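You operate a simulated robot arm through the tools that you are given. There is no shell and no other tool.

Carry out the task below with a simulated two-armed robot. There is one attempt and no reset: what you move stays moved.

## Task
Grease the black bearing on the pump, then the red one; both go in the green tray.
Fine: the line stands, leave it so; three strokes of the pump each.

It is judged by the outcome, as a careful person would: the job done as asked, and still so three seconds after it is handed in. It fails if anything else is knocked over, pushed out of place, dropped, spilled or broken.

## Robot
Two 7-joint arms with two-finger parallel grippers on one trunk that stands fixed in place. Base frame: the origin is at the foot of the trunk, x ahead of it, y to its left, z up; the work surface is at about z = 920. Units: mm, degrees, N and s.
The left shoulder is at [50, 158, 1183], the right one opposite. With the tool pointing down near the work surface each hand reaches from about 240 to 660 mm from the base axis, measured 20 degrees to its own side. Payload 3.91 kg a hand.
The TCP of each hand is the grasp point between the finger pads, 30 mm short of the fingertips. In the tool frame z runs along the fingers and y along their closing line. The gripper opens to 110 mm. The fingers are 20 mm wide and 10 mm thick; the gripper's body (48 by 112 mm) begins 55 mm behind the TCP.
Orientation is that of the tool frame in the base frame, as a unit quaternion [x, y, z, w]. With the fingers straight down and closing along the base's y, the tool's x points along the base's -x, its y along +y and its z along -z.

## Interface
- The arms move only by the tool apply_moves. It takes "left_commands", "right_commands" or both (then of equal length, played together; a hand with none holds still); each is a list of rows, each a list of 3 entries, a list of its own where there are three numbers: the shift along the tool's x, y, z in mm, then the turn, a rotation vector about the tool's x, y, z in degrees, then the opening, from 0 (shut) to 1 (fully open). In form: [[[dx, dy, dz], [wx, wy, wz], grip], ...]. A call has 1 to 20 rows; each row shifts and turns the commanded pose from where the row before left it, along the tool's axes as they then stand. Rows are played at 5 a second. More than 50 mm and 8.6 degrees between two rows, or a gripper value outside its range, and nothing of the call is played. A pose out of reach is approached as far as the arm can. The call stops where the force on the tool passes 40 N (or 10 N more than at its start, if that is more) or the arm is blocked; 0.2 s more then pass. The fingers move at their own pace (about 153 mm/s each) and stop on an object; they squeeze with about 27 N. The grip force told is the motor's: it shows also when the fingers shut on nothing. Time passes only in rows, and 0.2 s behind the last, so rows that do not move let the fingers close. The reply holds the time, the measured pose of the TCP, the force on the tool along the base axes, the opening and the grip force, in the units named above and with some noise, with the torque about the TCP (base axes, N m) and any sound that the robot's microphone picked up.
- Cameras (640 x 400 px; columns grow to the right, rows downward): "scene" is now at [123.4, -42.1, 1357.2]; the picture's right is [-0.45, -0.89, 0.00], its down [-0.18, 0.09, -0.98] and it looks along [0.87, -0.44, -0.20] (base axes); focal length 214 px, centre (320, 200). "left" rides on the left gripper at [73, -17, -103] in its tool frame; the picture's right is [0.23, 0.97, 0.00], its down [-0.76, 0.18, -0.62] and it looks along [-0.61, 0.14, 0.78] (tool axes); focal length 222 px, centre (320, 200). "right" rides on the right gripper at [72, 17, -103] in its tool frame; the picture's right is [-0.23, 0.97, 0.00], its down [-0.76, -0.18, -0.62] and it looks along [-0.61, -0.14, 0.78] (tool axes); focal length 222 px, centre (320, 200). There is no depth. A picture from a camera that has moved, and an enlarged one, comes with that camera's place and axes in the base frame and with its lens.
- get_image(camera): a new picture of that camera. The clock stands still meanwhile.
- lift_body(by): slides the trunk up (or, below 0, down) by that many mm; the arms and the scene camera ride with it, the base frame stays. It gives what a move gives, with no picture.
- head_to(pan, tilt): turns the head with the scene camera to pan (to the left, within 80 degrees either way) and tilt (down, from -29 to 69), counted from straight ahead of the robot. It gives what a move gives.
- enlarge(camera, box): a new picture of the part [left, top, right, bottom] of that camera's present view, enlarged. The clock stands still meanwhile.
- sign_off(): hands the job in; it is judged then, once.

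Nothing tells you positions but the pictures and the camera data. Unless the task says otherwise, let go and move clear before handing in.

The tools are called after "Call:" as name(argument=value, ...) on one line, values as JSON. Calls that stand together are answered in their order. apply_moves: Moves the arms, as the interface text tells. Its arguments: {"type":"object","properties":{"left_commands":{"type":"array"},"right_commands":{"type":"array"}},"required":[]} The other tools are called the same way: lift_body (by) moves the trunk up or down; head_to (pan, tilt) turns the head that bears the scene camera; get_image (camera) takes a picture; enlarge (camera, box) takes an enlarged picture of a part of a camera's view; sign_off () hands the job in.

At the start:

```text
t: 0.0
left_eef_pos: [280.1, -7.4, 1338.8]
left_ee_rot: [-0.002, 1.0, -0.001, 0.0]
left_force: [-0.4, 0.4, -0.5]
left_ft_torque: [-0.03, -0.01, -0.04]
left_grip_width: 110.4
left_finger_force: 0.0
right_eef_pos: [338.5, -364.0, 1305.5]
right_ee_rot: [0.0, 1.0, 0.0, -0.001]
right_force: [-0.4, -0.2, 0.2]
right_ft_torque: [0.01, -0.03, 0.01]
right_grip_width: 110.3
right_finger_force: 0.1
trunk travel left (down, up): [-425.0, 57.0]
head pan, tilt (commanded): [-26.7, 11.8]
```

scene: 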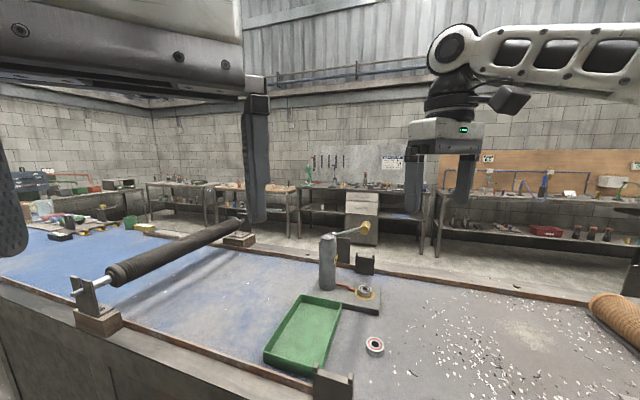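
right: 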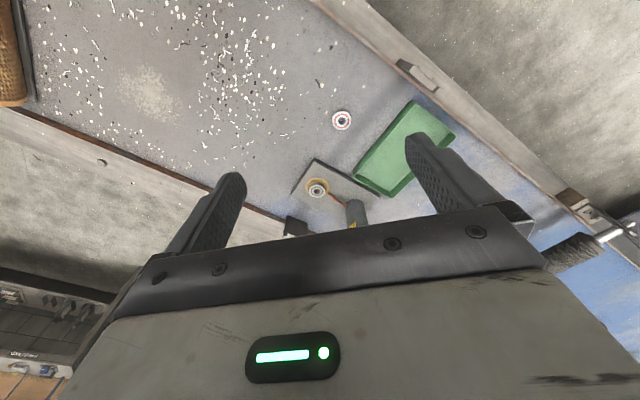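
left: 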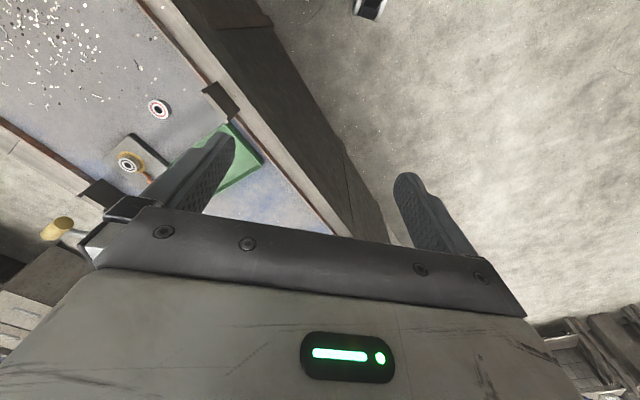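

I see a conveyor ("line") with a small grease pump, one bearing apparently already on the pump's plate, another one with red seal next to a green tray. I'll look closer before moving anything.

Call:
enlarge(camera="scene", box=[240, 200, 440, 400])

Call:
enlarge(camera="right", box=[260, 80, 480, 240])

Call:
enlarge(camera="left", box=[20, 80, 280, 260])

```text
2.00 times, centred on (340, 300) of scene
camera zoom: at [123.4, -42.1, 1357.2], right [-0.45, -0.89, 0.0], down [-0.18, 0.09, -0.98], along [0.87, -0.44, -0.2], focal length 429 px, centre (280, 0)
```

zoom: 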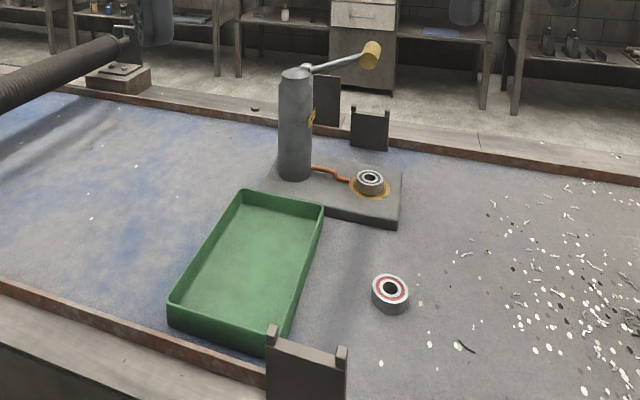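

```text
2.50 times, centred on (370, 160) of right
camera zoom: at [266.1, -346.9, 1407.5], right [0.23, 0.97, 0.0], down [0.76, -0.18, 0.62], along [0.61, -0.14, -0.78], focal length 555 px, centre (195, 300)
```

zoom: 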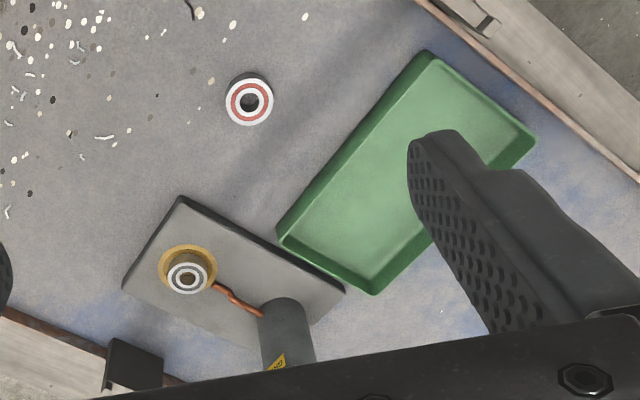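

```text
2.22 times, centred on (150, 170) of left
camera zoom: at [208.2, -24.9, 1442.8], right [-0.23, 0.97, 0.0], down [0.76, 0.18, 0.62], along [0.61, 0.14, -0.78], focal length 494 px, centre (698, 267)
```

zoom: 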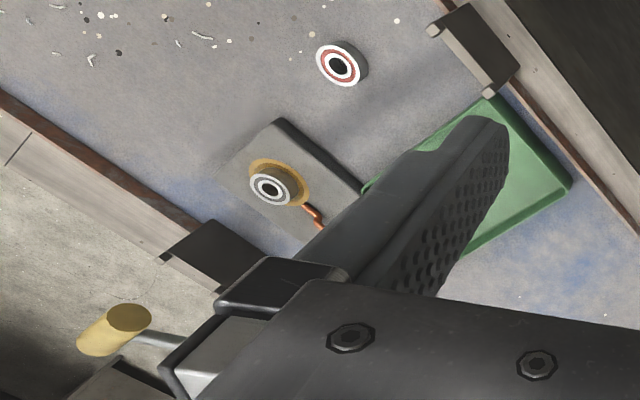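

The pump stands near (670, -345), with a bearing already on its plate near (595, -432), and the red bearing on the belt near (430, -335). I want sharper views of the pump, the handle and the black brackets at the line's edges.

Call:
enlarge(camera="scene", box=[310, 210, 390, 310])

Call:
enlarge(camera="right", box=[280, 100, 360, 240])

Call:
enlarge(camera="left", box=[30, 80, 190, 250])

Call:
enlarge(camera="scene", box=[0, 170, 260, 340])

Call:
head_to(pan=-30, tilt=40)

```text
4.00 times, centred on (350, 260) of scene
camera zoom: at [123.4, -42.1, 1357.2], right [-0.45, -0.89, 0.0], down [-0.18, 0.09, -0.98], along [0.87, -0.44, -0.2], focal length 858 px, centre (200, -40)
```

zoom: 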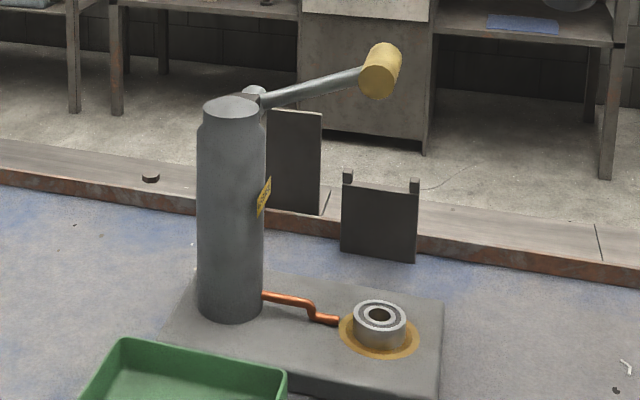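

```text
2.86 times, centred on (320, 170) of right
camera zoom: at [266.1, -346.9, 1407.5], right [0.23, 0.97, 0.0], down [0.76, -0.18, 0.62], along [0.61, -0.14, -0.78], focal length 635 px, centre (320, 286)
```

zoom: 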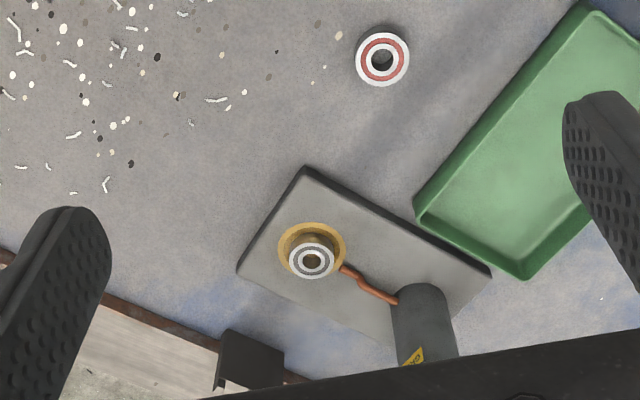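

```text
2.35 times, centred on (110, 165) of left
camera zoom: at [208.2, -24.9, 1442.8], right [-0.23, 0.97, 0.0], down [0.76, 0.18, 0.62], along [0.61, 0.14, -0.78], focal length 523 px, centre (814, 282)
```

zoom: 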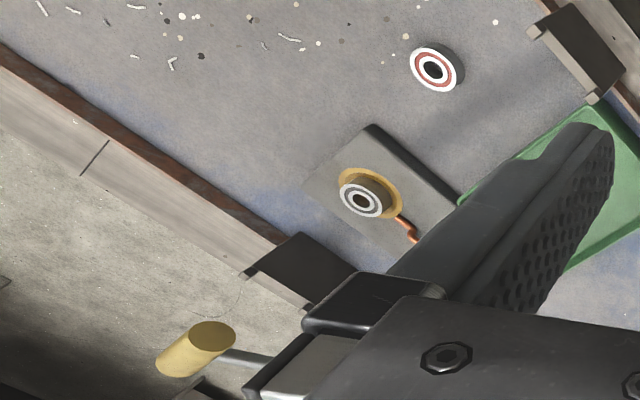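

```text
2.35 times, centred on (130, 255) of scene
camera zoom: at [123.4, -42.1, 1357.2], right [-0.45, -0.89, 0.0], down [-0.18, 0.09, -0.98], along [0.87, -0.44, -0.2], focal length 505 px, centre (767, 71)
```

zoom: 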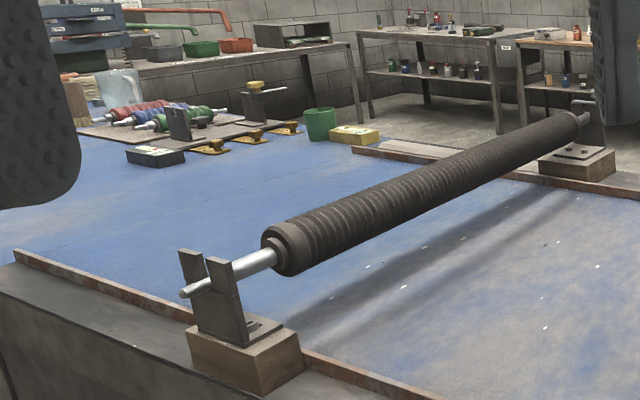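

```text
t: 0.9
left_eef_pos: [283.9, -6.9, 1336.8]
left_ee_rot: [-0.009, 1.0, 0.003, 0.002]
left_force: [26.4, -18.5, -35.0]
left_ft_torque: [2.75, -0.51, 2.38]
left_grip_width: 110.2
left_finger_force: 0.0
right_eef_pos: [338.2, -364.1, 1304.5]
right_ee_rot: [0.0, 1.0, -0.001, 0.0]
right_force: [1.0, 0.9, 0.0]
right_ft_torque: [-0.01, 0.03, 0.0]
right_grip_width: 110.2
right_finger_force: 0.0
trunk travel left (down, up): [-425.0, 57.0]
head pan, tilt (commanded): [-30.0, 40.0]
```

The head has bumped the left hand, which shows about 45 N on it. I'll turn the head back, then move the left arm clear.

Call:
head_to(pan=-26.7, tilt=11.8)

Call:
get_image(camera="scene")

```text
t: 1.9
left_eef_pos: [279.1, -8.2, 1340.2]
left_ee_rot: [0.0, 1.0, -0.001, 0.001]
left_force: [-0.1, 0.4, -0.1]
left_ft_torque: [0.02, 0.02, 0.0]
left_grip_width: 110.0
left_finger_force: 0.1
right_eef_pos: [339.1, -364.1, 1304.4]
right_ee_rot: [0.0, 1.0, 0.0, 0.0]
right_force: [-0.6, -0.1, 0.2]
right_ft_torque: [0.0, 0.03, -0.03]
right_grip_width: 110.4
right_finger_force: 0.0
trunk travel left (down, up): [-425.0, 57.0]
head pan, tilt (commanded): [-26.7, 11.8]
```

```text
taken
camera scene: at [123.3, -42.2, 1357.1], right [-0.45, -0.89, 0.0], down [-0.18, 0.09, -0.98], along [0.87, -0.44, -0.21], focal length 214 px, centre (320, 200)
```

scene: 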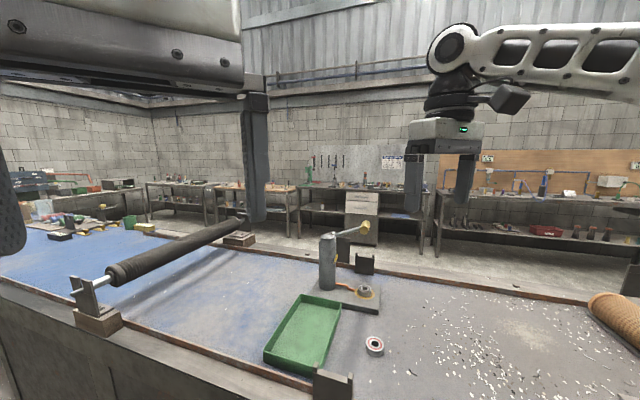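

The head is free again with no force left. I'll shift the left hand away to the left, high above everything, so the head can turn.

Call:
apply_moves(left_commands=[[[0, 30, 0], [0, 0, 0], 1], [[0, 40, 0], [0, 0, 0], 1], [[0, 40, 0], [0, 0, 0], 1], [[0, 40, 0], [0, 0, 0], 1], [[0, 40, 0], [0, 0, 0], 1], [[0, 40, 0], [0, 0, 0], 1], [[0, 30, 0], [0, 0, 0], 1]])

```text
t: 3.5
left_eef_pos: [280.7, 252.8, 1339.2]
left_ee_rot: [0.0, 1.0, -0.002, 0.001]
left_force: [-1.2, 0.0, 0.4]
left_ft_torque: [-0.02, -0.01, -0.01]
left_grip_width: 110.2
left_finger_force: 0.0
right_eef_pos: [339.0, -364.0, 1303.2]
right_ee_rot: [0.0, 1.0, 0.0, 0.0]
right_force: [0.0, 0.1, 0.5]
right_ft_torque: [-0.05, 0.03, 0.01]
right_grip_width: 110.1
right_finger_force: 0.0
trunk travel left (down, up): [-425.0, 57.0]
head pan, tilt (commanded): [-26.7, 11.8]
```

Call:
head_to(pan=-30, tilt=35)

Call:
get_image(camera="scene")

Call:
get_image(camera="left")

```text
t: 4.3
left_eef_pos: [280.8, 251.5, 1339.4]
left_ee_rot: [-0.001, 1.0, -0.001, 0.001]
left_force: [-0.9, -0.4, 0.0]
left_ft_torque: [-0.04, 0.01, 0.02]
left_grip_width: 110.0
left_finger_force: 0.0
right_eef_pos: [339.2, -364.7, 1304.4]
right_ee_rot: [0.0, 1.0, 0.0, 0.0]
right_force: [0.2, 0.8, -0.3]
right_ft_torque: [0.0, -0.02, -0.02]
right_grip_width: 109.9
right_finger_force: 0.1
trunk travel left (down, up): [-425.0, 57.0]
head pan, tilt (commanded): [-30.0, 35.0]
```

```text
taken
camera scene: at [116.4, -44.3, 1320.0], right [-0.5, -0.87, 0.0], down [-0.5, 0.29, -0.82], along [0.71, -0.41, -0.57], focal length 214 px, centre (320, 200)
```

scene: 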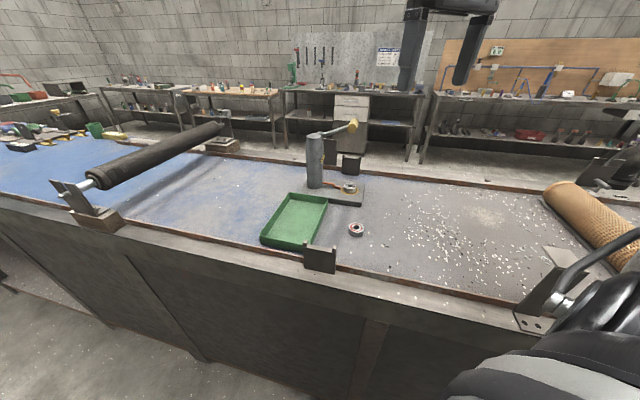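

```text
taken
camera left: at [210.2, 234.5, 1443.4], right [-0.23, 0.97, 0.0], down [0.76, 0.18, 0.62], along [0.61, 0.14, -0.78], focal length 222 px, centre (320, 200)
```

left: 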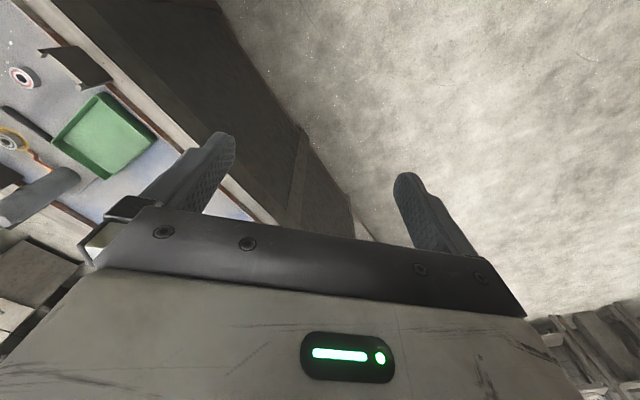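

Now I have an overhead-ish view. I'll enlarge the pump area, the belt's right part and the edge brackets.

Call:
enlarge(camera="scene", box=[250, 110, 410, 280])

Call:
enlarge(camera="scene", box=[300, 110, 380, 160])

Call:
enlarge(camera="scene", box=[440, 150, 640, 350])

Call:
enlarge(camera="scene", box=[300, 170, 380, 280])

Call:
enlarge(camera="right", box=[360, 40, 480, 220])

```text
2.35 times, centred on (330, 195) of scene
camera zoom: at [116.4, -44.3, 1320.0], right [-0.5, -0.87, 0.0], down [-0.5, 0.29, -0.82], along [0.71, -0.41, -0.57], focal length 505 px, centre (296, 212)
```

zoom: 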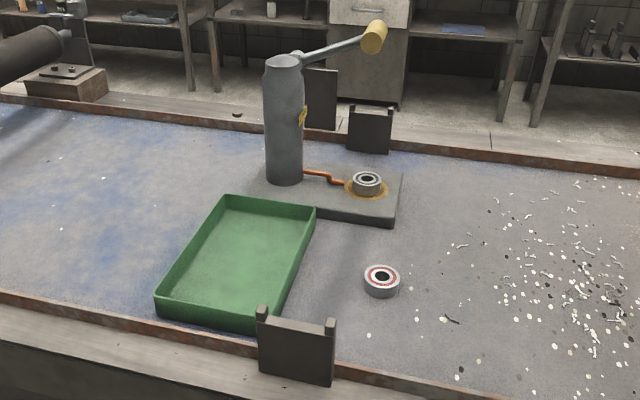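

```text
8.00 times, centred on (340, 135) of scene
camera zoom: at [116.4, -44.3, 1320.0], right [-0.5, -0.87, 0.0], down [-0.5, 0.29, -0.82], along [0.71, -0.41, -0.57], focal length 1716 px, centre (160, 720)
```

zoom: 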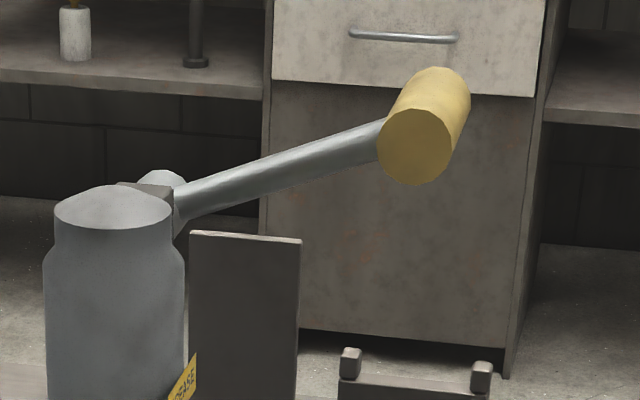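

```text
2.00 times, centred on (540, 250) of scene
camera zoom: at [116.4, -44.3, 1320.0], right [-0.5, -0.87, 0.0], down [-0.5, 0.29, -0.82], along [0.71, -0.41, -0.57], focal length 429 px, centre (-120, 100)
```

zoom: 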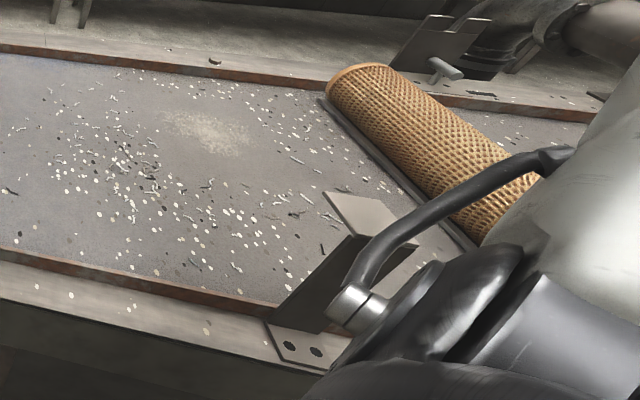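

```text
3.64 times, centred on (340, 225) of scene
camera zoom: at [116.4, -44.3, 1320.0], right [-0.5, -0.87, 0.0], down [-0.5, 0.29, -0.82], along [0.71, -0.41, -0.57], focal length 780 px, centre (247, 109)
```

zoom: 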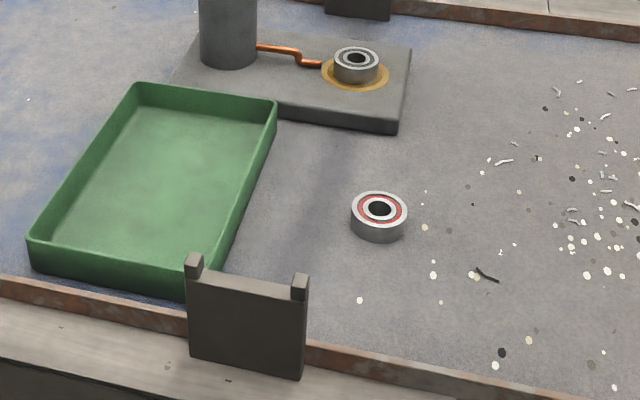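

```text
2.22 times, centred on (420, 130) of right
camera zoom: at [266.1, -346.9, 1407.5], right [0.23, 0.97, 0.0], down [0.76, -0.18, 0.62], along [0.61, -0.14, -0.78], focal length 494 px, centre (98, 356)
```

zoom: 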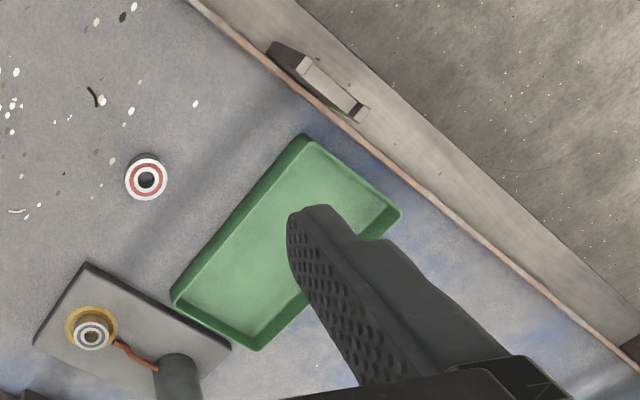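

I take the belt to run diagonally: pump column at about (675, -346) with its top near z 1110, a lever running right to a yellow cylindrical grip near (640–680, -456…-500, 1122), black bearing on the grease seat near (597, -430), red bearing at (430, -335), tray centred near (548, -220). I'll bring the right hand nearer, still high, for closer pictures.

Call:
apply_moves(right_commands=[[[-40, 0, 0], [0, 0, 0], 1], [[-40, 0, 0], [0, 0, 0], 1], [[-30, 0, 10], [0, 0, 0], 1], [[-20, 0, 20], [0, 0, 0], 1]])

Call:
get_image(camera="right")

Call:
get_image(camera="scene")

```text
t: 5.3
left_eef_pos: [282.0, 251.0, 1339.3]
left_ee_rot: [-0.001, 1.0, -0.001, 0.0]
left_force: [-0.3, 0.3, 0.0]
left_ft_torque: [-0.04, -0.01, 0.0]
left_grip_width: 110.3
left_finger_force: 0.0
right_eef_pos: [469.0, -364.0, 1272.9]
right_ee_rot: [0.0, 1.0, 0.0, 0.0]
right_force: [-0.3, 0.4, 0.1]
right_ft_torque: [-0.03, 0.01, 0.0]
right_grip_width: 110.2
right_finger_force: 0.1
trunk travel left (down, up): [-425.0, 57.0]
head pan, tilt (commanded): [-30.0, 35.0]
```

```text
taken
camera right: at [395.0, -347.4, 1376.6], right [0.23, 0.97, 0.0], down [0.76, -0.18, 0.62], along [0.61, -0.14, -0.78], focal length 222 px, centre (320, 200)
```

right: 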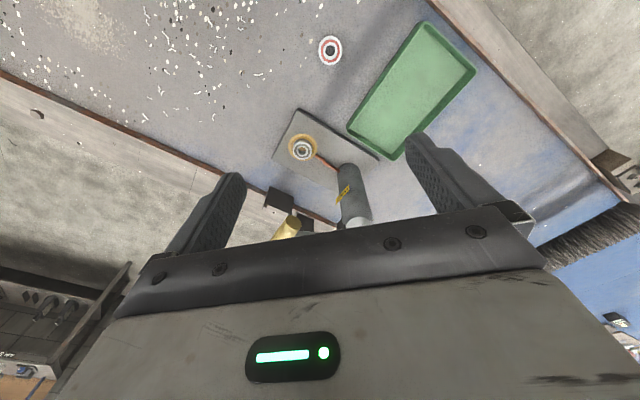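

```text
taken
camera scene: at [116.7, -44.6, 1319.9], right [-0.5, -0.87, 0.0], down [-0.5, 0.29, -0.82], along [0.71, -0.41, -0.57], focal length 214 px, centre (320, 200)
```

scene: 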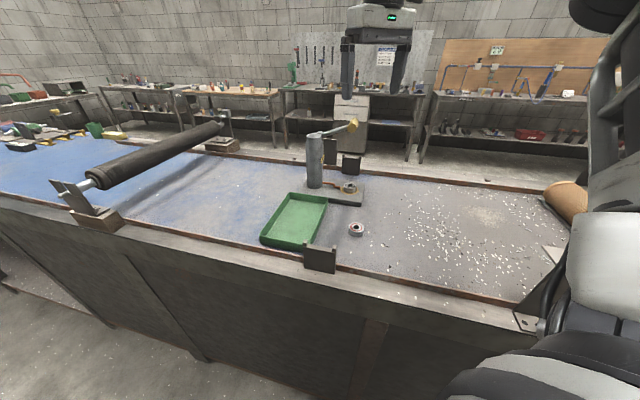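

Call:
enlarge(camera="right", box=[240, 90, 400, 240])

Call:
enlarge(camera="right", box=[270, 110, 350, 180])

Call:
enlarge(camera="right", box=[310, 10, 490, 170])

```text
2.67 times, centred on (320, 165) of right
camera zoom: at [395.0, -347.4, 1376.6], right [0.23, 0.97, 0.0], down [0.76, -0.18, 0.62], along [0.61, -0.14, -0.78], focal length 592 px, centre (320, 293)
```

zoom: 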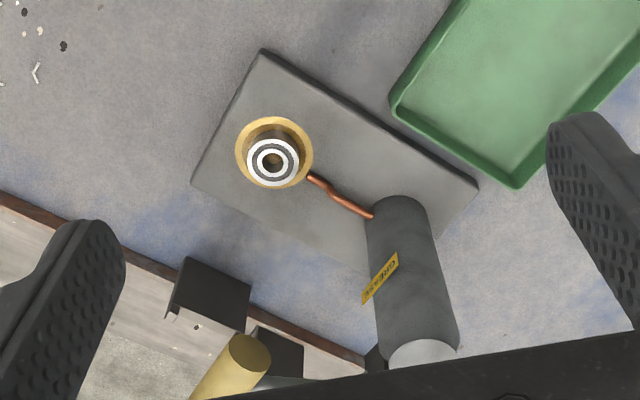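

```text
5.71 times, centred on (310, 145) of right
camera zoom: at [395.0, -347.4, 1376.6], right [0.23, 0.97, 0.0], down [0.76, -0.18, 0.62], along [0.61, -0.14, -0.78], focal length 1269 px, centre (377, 514)
```

zoom: 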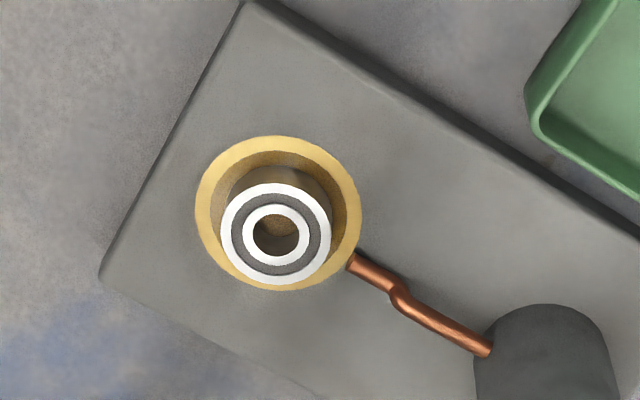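

```text
2.50 times, centred on (400, 90) of right
camera zoom: at [395.0, -347.4, 1376.6], right [0.23, 0.97, 0.0], down [0.76, -0.18, 0.62], along [0.61, -0.14, -0.78], focal length 555 px, centre (120, 475)
```

zoom: 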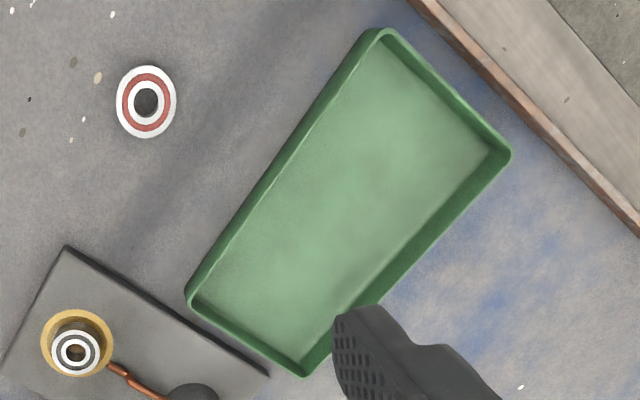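

The bearing with the dark seal sits on an amber seat at about (590, -432), top near z 952. The lever's exact run isn't clear yet, so I'll back the right hand up to get the whole pump in its camera.

Call:
apply_moves(right_commands=[[[20, -20, -20], [0, 0, 0], 1], [[25, -30, -28], [0, 0, 0], 1], [[25, -25, -27], [0, 0, 0], 1]])

Call:
get_image(camera="right")

Call:
enlarge(camera="right", box=[240, 90, 430, 220])

```text
t: 6.1
left_eef_pos: [281.0, 252.3, 1340.7]
left_ee_rot: [-0.002, 1.0, -0.001, 0.001]
left_force: [-1.0, 0.1, 0.6]
left_ft_torque: [-0.02, 0.0, 0.04]
left_grip_width: 110.3
left_finger_force: 0.1
right_eef_pos: [396.5, -437.9, 1349.6]
right_ee_rot: [-0.002, 1.0, 0.0, 0.0]
right_force: [-1.3, 0.4, 0.0]
right_ft_torque: [-0.03, 0.01, 0.02]
right_grip_width: 110.0
right_finger_force: 0.1
trunk travel left (down, up): [-425.0, 57.0]
head pan, tilt (commanded): [-30.0, 35.0]
```

```text
taken
camera right: at [324.5, -420.7, 1452.2], right [0.23, 0.97, 0.0], down [0.76, -0.18, 0.62], along [0.61, -0.14, -0.78], focal length 222 px, centre (320, 200)
```

right: 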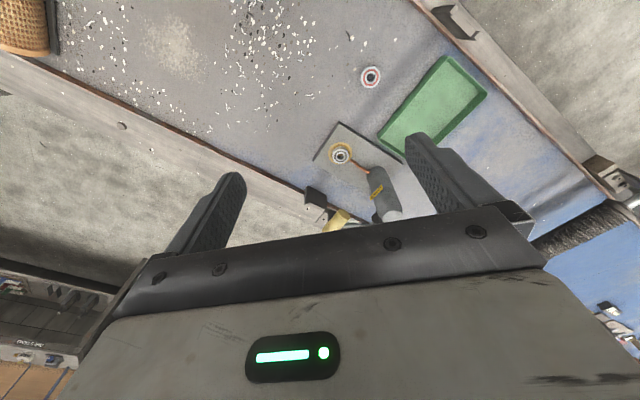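

```text
3.08 times, centred on (335, 155) of right
camera zoom: at [324.5, -420.7, 1452.2], right [0.23, 0.97, 0.0], down [0.76, -0.18, 0.62], along [0.61, -0.14, -0.78], focal length 684 px, centre (274, 338)
```

zoom: 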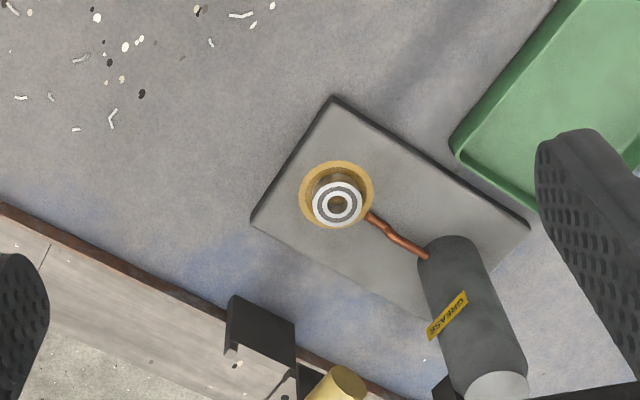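

The lever is still hidden behind the gripper body in the picture. I'll tilt the right hand 21 degrees so its camera looks farther forward.

Call:
apply_moves(right_commands=[[[0, 0, 0], [0, -7, 0], 1], [[0, 0, 0], [0, -7, 0], 1], [[0, 0, 0], [0, -7, 0], 1]])

Call:
enlarge(camera="right", box=[240, 50, 430, 210])

```text
t: 6.9
left_eef_pos: [281.4, 251.6, 1340.2]
left_ee_rot: [-0.001, 1.0, -0.001, 0.001]
left_force: [-0.4, -0.9, -0.5]
left_ft_torque: [0.04, 0.04, -0.02]
left_grip_width: 110.1
left_finger_force: 0.0
right_eef_pos: [397.8, -438.7, 1348.5]
right_ee_rot: [0.0, 0.983, 0.0, 0.184]
right_force: [-0.1, 0.7, 0.5]
right_ft_torque: [0.01, -0.03, 0.02]
right_grip_width: 109.7
right_finger_force: 0.0
trunk travel left (down, up): [-425.0, 57.0]
head pan, tilt (commanded): [-30.0, 35.0]
```

```text
2.50 times, centred on (335, 130) of right
camera zoom: at [292.8, -422.2, 1419.6], right [0.21, 0.97, 0.08], down [0.49, -0.18, 0.86], along [0.85, -0.14, -0.51], focal length 555 px, centre (282, 375)
```

zoom: 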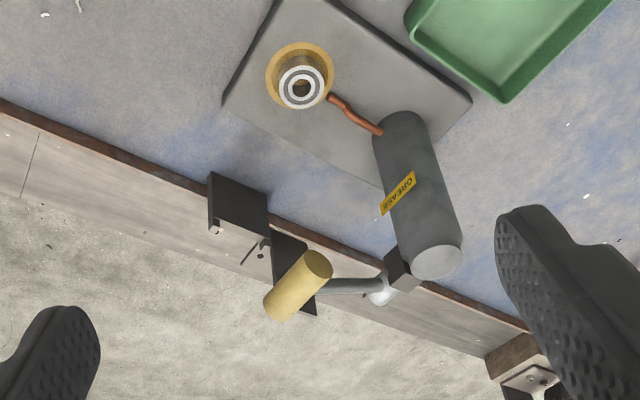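

The lever is now clear. Its pivot is on the far side of the column top near (717, -395, 1092), it rises about 18°, and the T-grip is centred near (648, -465, 1124), about 50 mm long across the belt. I'll close the right fingers and turn the hand toward it, tilted 40°, still well away.

Call:
apply_moves(right_commands=[[[0, 0, 0], [2.69, 0, 7.0], 0], [[0, 0, 0], [2.69, 0, 7.0], 0], [[0, 0, 0], [2.69, 0, 7.0], 0], [[0, 0, 0], [2.69, 0, 7.0], 0], [[0, 0, 0], [2.69, 0, 7.0], 0], [[0, 0, 0], [2.69, 0, 7.0], 0], [[0, 0, 0], [0, -6.4, 0], 0], [[0, 0, 0], [0, -6.3, 0], 0], [[0, 0, 0], [0, -6.3, 0], 0]])

Call:
get_image(camera="scene")

Call:
get_image(camera="right")

```text
t: 8.9
left_eef_pos: [280.5, 250.5, 1340.1]
left_ee_rot: [-0.001, 1.0, -0.001, 0.001]
left_force: [0.3, 1.1, -0.6]
left_ft_torque: [0.0, 0.04, 0.01]
left_grip_width: 110.0
left_finger_force: 0.0
right_eef_pos: [398.5, -438.6, 1349.4]
right_ee_rot: [0.361, 0.867, -0.132, 0.317]
right_force: [0.4, -0.1, 0.0]
right_ft_torque: [-0.01, -0.02, 0.04]
right_grip_width: 0.0
right_finger_force: 26.5
trunk travel left (down, up): [-425.0, 57.0]
head pan, tilt (commanded): [-30.0, 35.0]
```

```text
taken
camera scene: at [116.1, -44.4, 1320.0], right [-0.5, -0.87, 0.0], down [-0.5, 0.29, -0.82], along [0.71, -0.41, -0.57], focal length 214 px, centre (320, 200)
```

scene: 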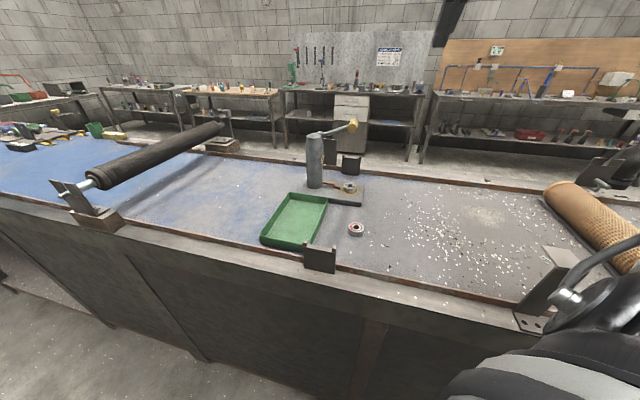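

```text
taken
camera right: at [323.6, -340.4, 1382.0], right [0.81, 0.57, 0.15], down [0.0, -0.25, 0.97], along [0.58, -0.79, -0.21], focal length 222 px, centre (320, 200)
```

right: 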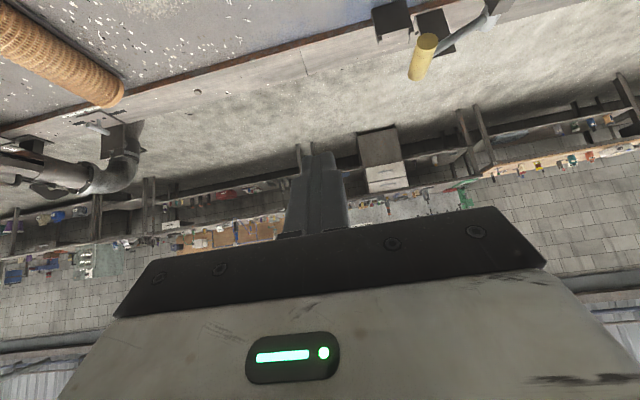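

The hand is turned with φ = -45° and 40° tilt, as planned. One more enlarged look at the grip from this new angle lets me pin its place.

Call:
enlarge(camera="right", box=[360, 0, 520, 100])

Call:
enlarge(camera="scene", box=[300, 110, 380, 160])

```text
4.00 times, centred on (440, 50) of right
camera zoom: at [323.6, -340.4, 1382.0], right [0.81, 0.57, 0.15], down [0.0, -0.25, 0.97], along [0.58, -0.79, -0.21], focal length 888 px, centre (-160, 800)
```

zoom: 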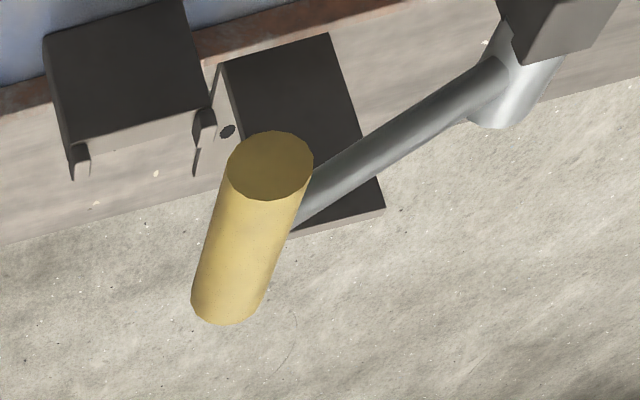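

```text
8.00 times, centred on (340, 135) of scene
camera zoom: at [116.1, -44.4, 1320.0], right [-0.5, -0.87, 0.0], down [-0.5, 0.29, -0.82], along [0.71, -0.41, -0.57], focal length 1716 px, centre (160, 720)
```

zoom: 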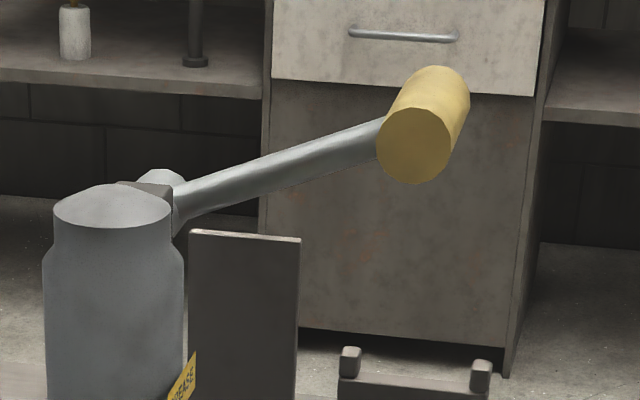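

I take the grip centre as (649, -466, 1124) with radius 14. Next I bring the closed fingertips to about 45 mm above it, checking reach on the way.

Call:
apply_moves(right_commands=[[[-7.9, 22.5, 31.7], [0, 0, 0], 0], [[-7.9, 22.5, 31.7], [0, 0, 0], 0], [[-7.9, 22.5, 31.7], [0, 0, 0], 0], [[-7.9, 22.5, 31.7], [0, 0, 0], 0], [[-7.9, 22.5, 31.7], [0, 0, 0], 0], [[-7.9, 22.5, 31.7], [0, 0, 0], 0], [[-7.9, 22.5, 31.7], [0, 0, 0], 0]])

Call:
get_image(camera="scene")

Call:
get_image(camera="right")

```text
t: 10.5
left_eef_pos: [284.0, 249.8, 1339.9]
left_ee_rot: [-0.001, 1.0, -0.002, 0.001]
left_force: [0.2, -0.6, -0.1]
left_ft_torque: [0.02, 0.01, 0.0]
left_grip_width: 110.0
left_finger_force: 0.1
right_eef_pos: [641.6, -457.6, 1211.8]
right_ee_rot: [0.36, 0.869, -0.131, 0.315]
right_force: [0.3, 0.0, 0.8]
right_ft_torque: [0.0, 0.0, 0.02]
right_grip_width: 0.2
right_finger_force: 26.7
trunk travel left (down, up): [-425.0, 57.0]
head pan, tilt (commanded): [-30.0, 35.0]
```

```text
taken
camera scene: at [117.4, -44.9, 1319.8], right [-0.5, -0.87, 0.0], down [-0.5, 0.29, -0.82], along [0.71, -0.41, -0.57], focal length 214 px, centre (320, 200)
```

scene: 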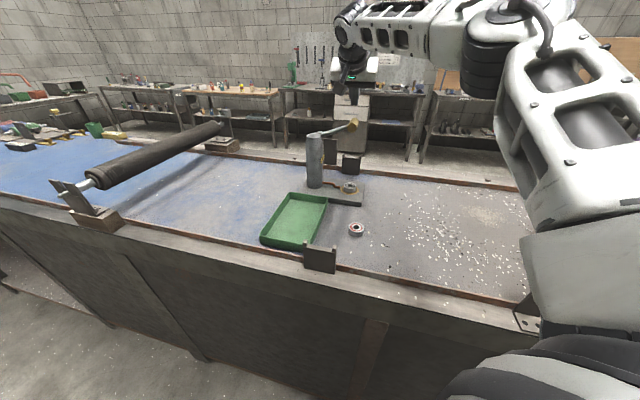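

```text
taken
camera right: at [565.5, -359.7, 1245.8], right [0.81, 0.57, 0.15], down [0.0, -0.26, 0.97], along [0.58, -0.78, -0.21], focal length 222 px, centre (320, 200)
```

right: 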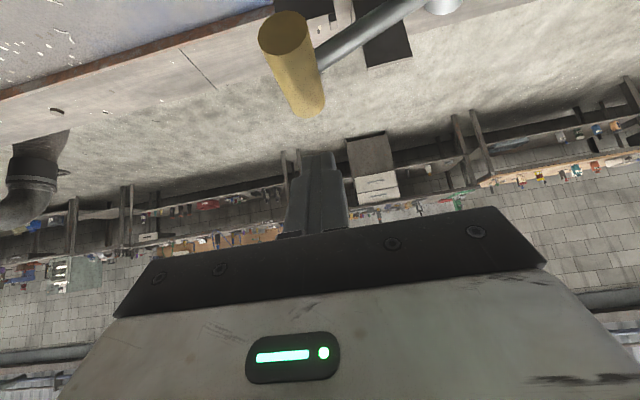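

Reach is fine here and there is no contact. I'll lower the fingertips to just above the grip and look.

Call:
apply_moves(right_commands=[[[6.4, -2, 7.7], [0, 0, 0], 0], [[6.4, 0, 7.7], [0, 0, 0], 0], [[6.4, 0, 7.7], [0, 0, 0], 0], [[5.1, 0, 6.1], [0, 0, 0], 0]])

Call:
enlarge(camera="scene", box=[300, 60, 400, 160])

Call:
get_image(camera="right")

```text
t: 11.5
left_eef_pos: [281.2, 251.1, 1340.3]
left_ee_rot: [-0.001, 1.0, -0.001, 0.001]
left_force: [-0.2, -1.0, 0.5]
left_ft_torque: [0.02, -0.01, -0.03]
left_grip_width: 110.2
left_finger_force: 0.0
right_eef_pos: [638.7, -460.0, 1176.2]
right_ee_rot: [0.36, 0.868, -0.132, 0.317]
right_force: [-0.5, -0.8, 1.5]
right_ft_torque: [-0.03, 0.0, 0.0]
right_grip_width: 0.3
right_finger_force: 27.2
trunk travel left (down, up): [-425.0, 57.0]
head pan, tilt (commanded): [-30.0, 35.0]
```

```text
4.00 times, centred on (350, 110) of scene
camera zoom: at [116.2, -44.3, 1320.0], right [-0.5, -0.87, 0.0], down [-0.5, 0.29, -0.82], along [0.71, -0.41, -0.57], focal length 858 px, centre (200, 560)
```

zoom: 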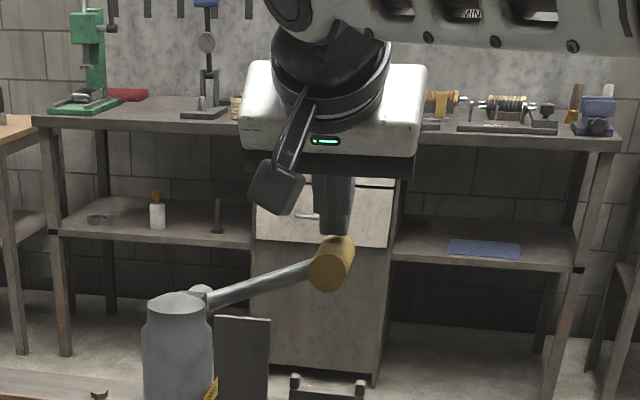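

```text
taken
camera right: at [564.8, -360.3, 1208.5], right [0.81, 0.57, 0.15], down [0.0, -0.25, 0.97], along [0.58, -0.78, -0.21], focal length 222 px, centre (320, 200)
```

right: 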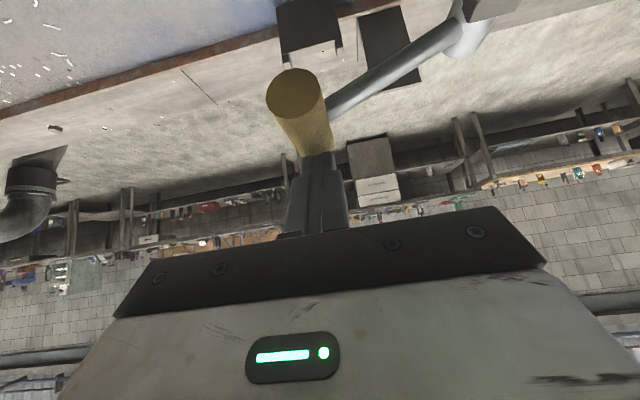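

The fingertips sit just over the grip, centred across it. I'll press down gently now, watching the force.

Call:
apply_moves(right_commands=[[[3.2, 0, 3.8], [0, 0, 0], 0], [[3.2, 0, 3.8], [0, 0, 0], 0], [[3.2, 0, 3.8], [0, 0, 0], 0], [[3.2, 0, 3.8], [0, 0, 0], 0]])

Call:
enlarge(camera="scene", box=[300, 60, 400, 160])

```text
t: 12.5
left_eef_pos: [281.2, 251.5, 1340.0]
left_ee_rot: [-0.001, 1.0, -0.001, 0.001]
left_force: [-0.4, -0.8, 0.1]
left_ft_torque: [-0.02, 0.01, 0.02]
left_grip_width: 110.0
left_finger_force: 0.0
right_eef_pos: [639.8, -460.3, 1157.0]
right_ee_rot: [0.36, 0.868, -0.131, 0.316]
right_force: [-0.7, 1.3, 2.0]
right_ft_torque: [-0.03, 0.0, 0.02]
right_grip_width: 0.1
right_finger_force: 27.5
trunk travel left (down, up): [-425.0, 57.0]
head pan, tilt (commanded): [-30.0, 35.0]
```

```text
4.00 times, centred on (350, 110) of scene
camera zoom: at [116.1, -44.2, 1320.0], right [-0.5, -0.87, 0.0], down [-0.5, 0.29, -0.82], along [0.71, -0.41, -0.57], focal length 858 px, centre (200, 560)
```

zoom: 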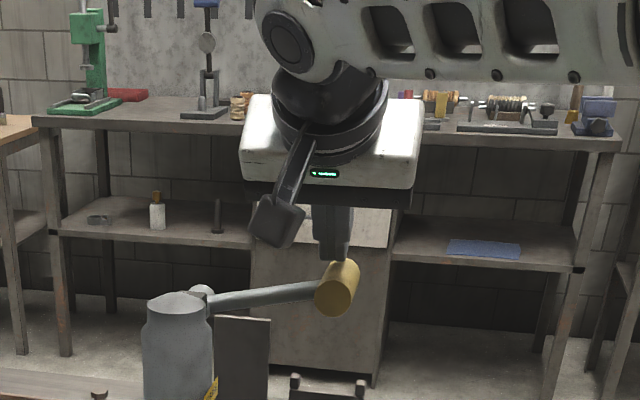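

The lever gives easily, with about 2 N, and follows. I'll continue this first stroke down toward its bottom stop.

Call:
apply_moves(right_commands=[[[3.2, 0, 3.8], [0, 0, 0], 0], [[3.2, 0, 3.8], [0, 0, 0], 0], [[3.2, 0, 3.8], [0, 0, 0], 0], [[3.2, 0.5, 3.8], [0, 0, 0], 0], [[3.2, 0.5, 3.8], [0, 0, 0], 0]])

Call:
enlarge(camera="scene", box=[300, 60, 400, 160])

```text
t: 13.7
left_eef_pos: [281.2, 252.5, 1341.2]
left_ee_rot: [-0.001, 1.0, -0.001, 0.0]
left_force: [-0.1, 0.1, -0.3]
left_ft_torque: [-0.03, -0.01, 0.0]
left_grip_width: 109.9
left_finger_force: 0.2
right_eef_pos: [640.6, -458.8, 1133.1]
right_ee_rot: [0.359, 0.868, -0.13, 0.316]
right_force: [-0.9, 0.2, 3.2]
right_ft_torque: [0.0, 0.01, -0.03]
right_grip_width: 0.0
right_finger_force: 27.2
trunk travel left (down, up): [-425.0, 57.0]
head pan, tilt (commanded): [-30.0, 35.0]
```

```text
4.00 times, centred on (350, 110) of scene
camera zoom: at [116.0, -44.1, 1320.0], right [-0.5, -0.87, 0.0], down [-0.5, 0.29, -0.82], along [0.71, -0.41, -0.57], focal length 858 px, centre (200, 560)
```

zoom: 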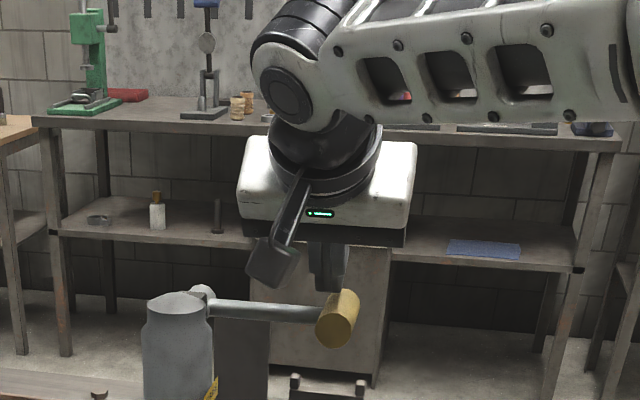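

The lever is now about level and the force is rising slowly, like a return spring. I'm continuing down.

Call:
apply_moves(right_commands=[[[3.2, 0.7, 3.8], [0, 0, 0], 0], [[3.2, 0.8, 3.8], [0, 0, 0], 0], [[3.2, 0.9, 3.8], [0, 0, 0], 0], [[3.2, 1, 3.8], [0, 0, 0], 0]])

Call:
enlarge(camera="scene", box=[300, 60, 400, 160])

```text
t: 14.7
left_eef_pos: [281.7, 252.0, 1341.0]
left_ee_rot: [-0.001, 1.0, -0.001, 0.002]
left_force: [0.3, 0.4, 0.4]
left_ft_torque: [0.03, -0.03, 0.0]
left_grip_width: 110.2
left_finger_force: 0.0
right_eef_pos: [640.8, -458.4, 1112.7]
right_ee_rot: [0.36, 0.868, -0.132, 0.316]
right_force: [0.1, -3.1, 3.9]
right_ft_torque: [-0.11, -0.04, 0.01]
right_grip_width: 0.0
right_finger_force: 27.3
trunk travel left (down, up): [-425.0, 57.0]
head pan, tilt (commanded): [-30.0, 35.0]
```

```text
4.00 times, centred on (350, 110) of scene
camera zoom: at [115.9, -44.4, 1320.0], right [-0.5, -0.87, 0.0], down [-0.5, 0.29, -0.82], along [0.71, -0.41, -0.57], focal length 858 px, centre (200, 560)
```

zoom: 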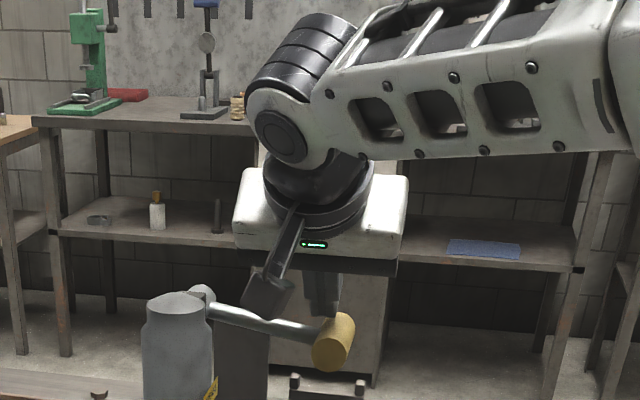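

The lever is at roughly -12° and no stop yet. I'll go on down without further sideways shift.

Call:
apply_moves(right_commands=[[[3.2, -0.5, 3.8], [0, 0, 0], 0], [[3.2, 0, 3.8], [0, 0, 0], 0], [[3.2, 0.5, 3.8], [0, 0, 0], 0]])

Call:
enlarge(camera="scene", box=[300, 60, 400, 160])

Call:
get_image(camera="right")

```text
t: 15.5
left_eef_pos: [279.0, 252.2, 1339.8]
left_ee_rot: [-0.001, 1.0, -0.002, 0.001]
left_force: [0.3, -0.2, 0.0]
left_ft_torque: [-0.01, -0.01, 0.02]
left_grip_width: 109.9
left_finger_force: 0.1
right_eef_pos: [642.8, -456.4, 1098.2]
right_ee_rot: [0.36, 0.868, -0.131, 0.317]
right_force: [-1.5, 3.7, 4.4]
right_ft_torque: [0.01, -0.02, 0.01]
right_grip_width: 0.3
right_finger_force: 27.1
trunk travel left (down, up): [-425.0, 57.0]
head pan, tilt (commanded): [-30.0, 35.0]
```

```text
4.00 times, centred on (350, 110) of scene
camera zoom: at [115.8, -43.5, 1320.1], right [-0.5, -0.87, 0.0], down [-0.5, 0.29, -0.82], along [0.71, -0.41, -0.57], focal length 858 px, centre (200, 560)
```

zoom: 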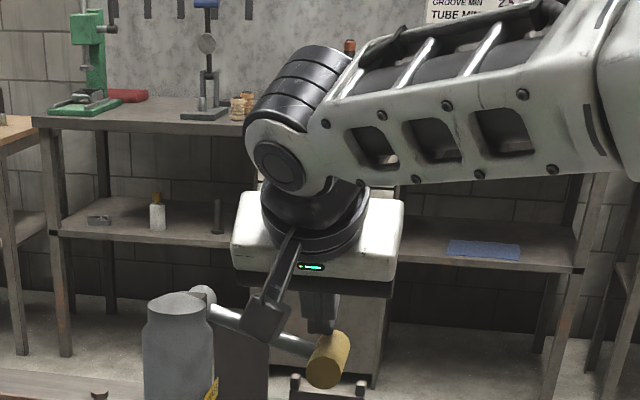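

```text
taken
camera right: at [568.0, -358.1, 1131.0], right [0.81, 0.57, 0.15], down [0.0, -0.26, 0.97], along [0.59, -0.78, -0.21], focal length 222 px, centre (320, 200)
```

right: 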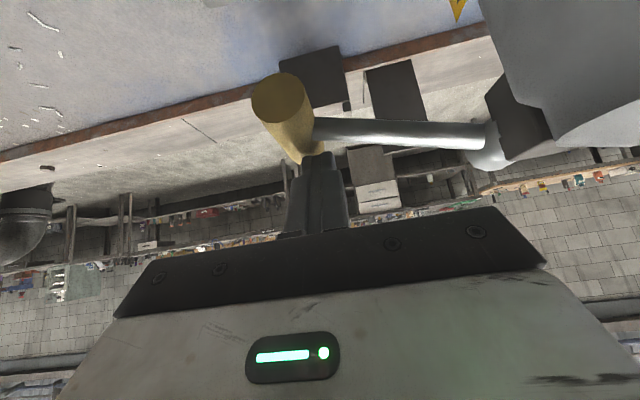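

The lever is at about -20° and the force is 4.4 N upward, still no stop. The fingertips have drifted a little toward the lever, so I'll shift back outward while pressing on.

Call:
apply_moves(right_commands=[[[3.2, -2, 3.8], [0, 0, 0], 0], [[3.2, -1, 3.8], [0, 0, 0], 0], [[3.2, 0, 3.8], [0, 0, 0], 0]])

Call:
enlarge(camera="scene", box=[300, 60, 400, 160])

Call:
get_image(camera="right")

```text
t: 16.3
left_eef_pos: [279.2, 254.6, 1341.3]
left_ee_rot: [0.0, 1.0, -0.004, 0.002]
left_force: [0.3, -0.6, 0.2]
left_ft_torque: [-0.02, -0.03, -0.03]
left_grip_width: 109.7
left_finger_force: 0.2
right_eef_pos: [641.4, -455.1, 1094.8]
right_ee_rot: [0.358, 0.865, -0.128, 0.327]
right_force: [11.8, 3.0, 36.6]
right_ft_torque: [-0.44, -0.52, 0.21]
right_grip_width: 0.1
right_finger_force: 27.5
trunk travel left (down, up): [-425.0, 57.0]
head pan, tilt (commanded): [-30.0, 35.0]
```

```text
4.00 times, centred on (350, 110) of scene
camera zoom: at [114.0, -41.0, 1320.9], right [-0.5, -0.87, 0.0], down [-0.49, 0.28, -0.82], along [0.71, -0.41, -0.57], focal length 858 px, centre (200, 560)
```

zoom: 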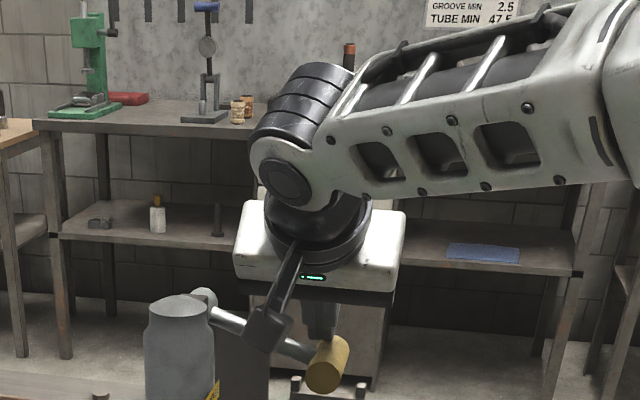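

```text
taken
camera right: at [566.2, -358.1, 1125.9], right [0.81, 0.57, 0.16], down [-0.02, -0.25, 0.97], along [0.59, -0.78, -0.19], focal length 222 px, centre (320, 200)
```

right: 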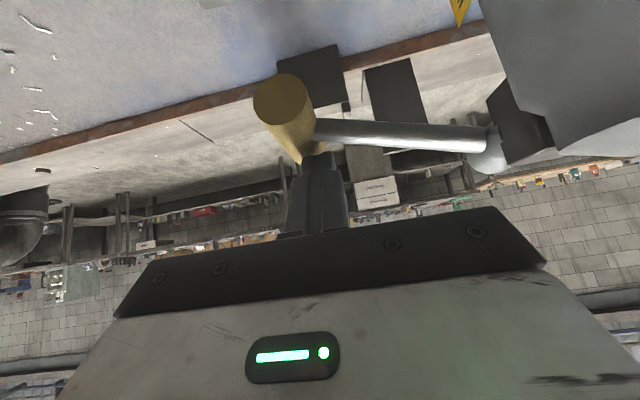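

That is the bottom stop: 37 N at TCP z about 1095. I'll ease up now and see whether the lever comes back with the fingers.

Call:
apply_moves(right_commands=[[[-6.4, 0, -7.7], [0, 0, 0], 0], [[-6.4, 0, -7.7], [0, 0, 0], 0], [[-6.4, 0, -7.7], [0, 0, 0], 0], [[-6.4, 0, -7.7], [0, 0, 0], 0]])

Call:
enlarge(camera="scene", box=[300, 60, 400, 160])

Call:
get_image(camera="right")

```text
t: 17.3
left_eef_pos: [282.1, 251.8, 1340.3]
left_ee_rot: [-0.001, 1.0, -0.001, 0.001]
left_force: [0.9, 0.4, 0.0]
left_ft_torque: [0.02, 0.0, 0.01]
left_grip_width: 110.0
left_finger_force: 0.0
right_eef_pos: [638.3, -460.0, 1121.5]
right_ee_rot: [0.36, 0.868, -0.132, 0.315]
right_force: [-0.7, -0.8, 3.5]
right_ft_torque: [-0.11, 0.02, -0.06]
right_grip_width: 0.0
right_finger_force: 27.1
trunk travel left (down, up): [-425.0, 57.0]
head pan, tilt (commanded): [-30.0, 35.0]
```

```text
4.00 times, centred on (350, 110) of scene
camera zoom: at [115.8, -44.3, 1319.9], right [-0.5, -0.87, 0.0], down [-0.5, 0.29, -0.82], along [0.71, -0.41, -0.57], focal length 858 px, centre (200, 560)
```

zoom: 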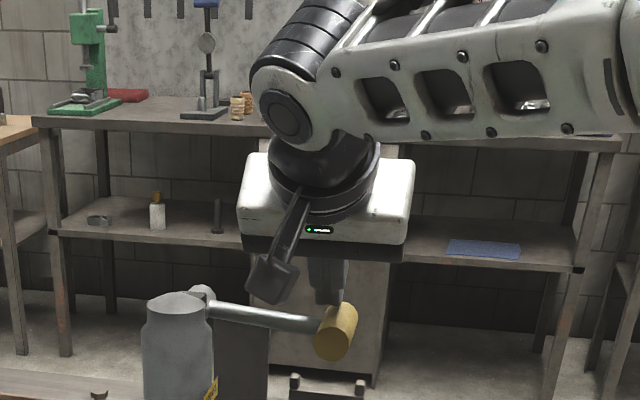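

```text
taken
camera right: at [564.5, -360.9, 1155.3], right [0.81, 0.56, 0.14], down [0.01, -0.25, 0.97], along [0.58, -0.79, -0.21], focal length 222 px, centre (320, 200)
```

right: 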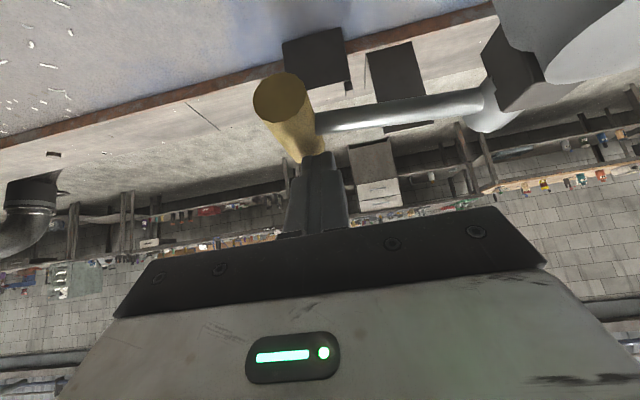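

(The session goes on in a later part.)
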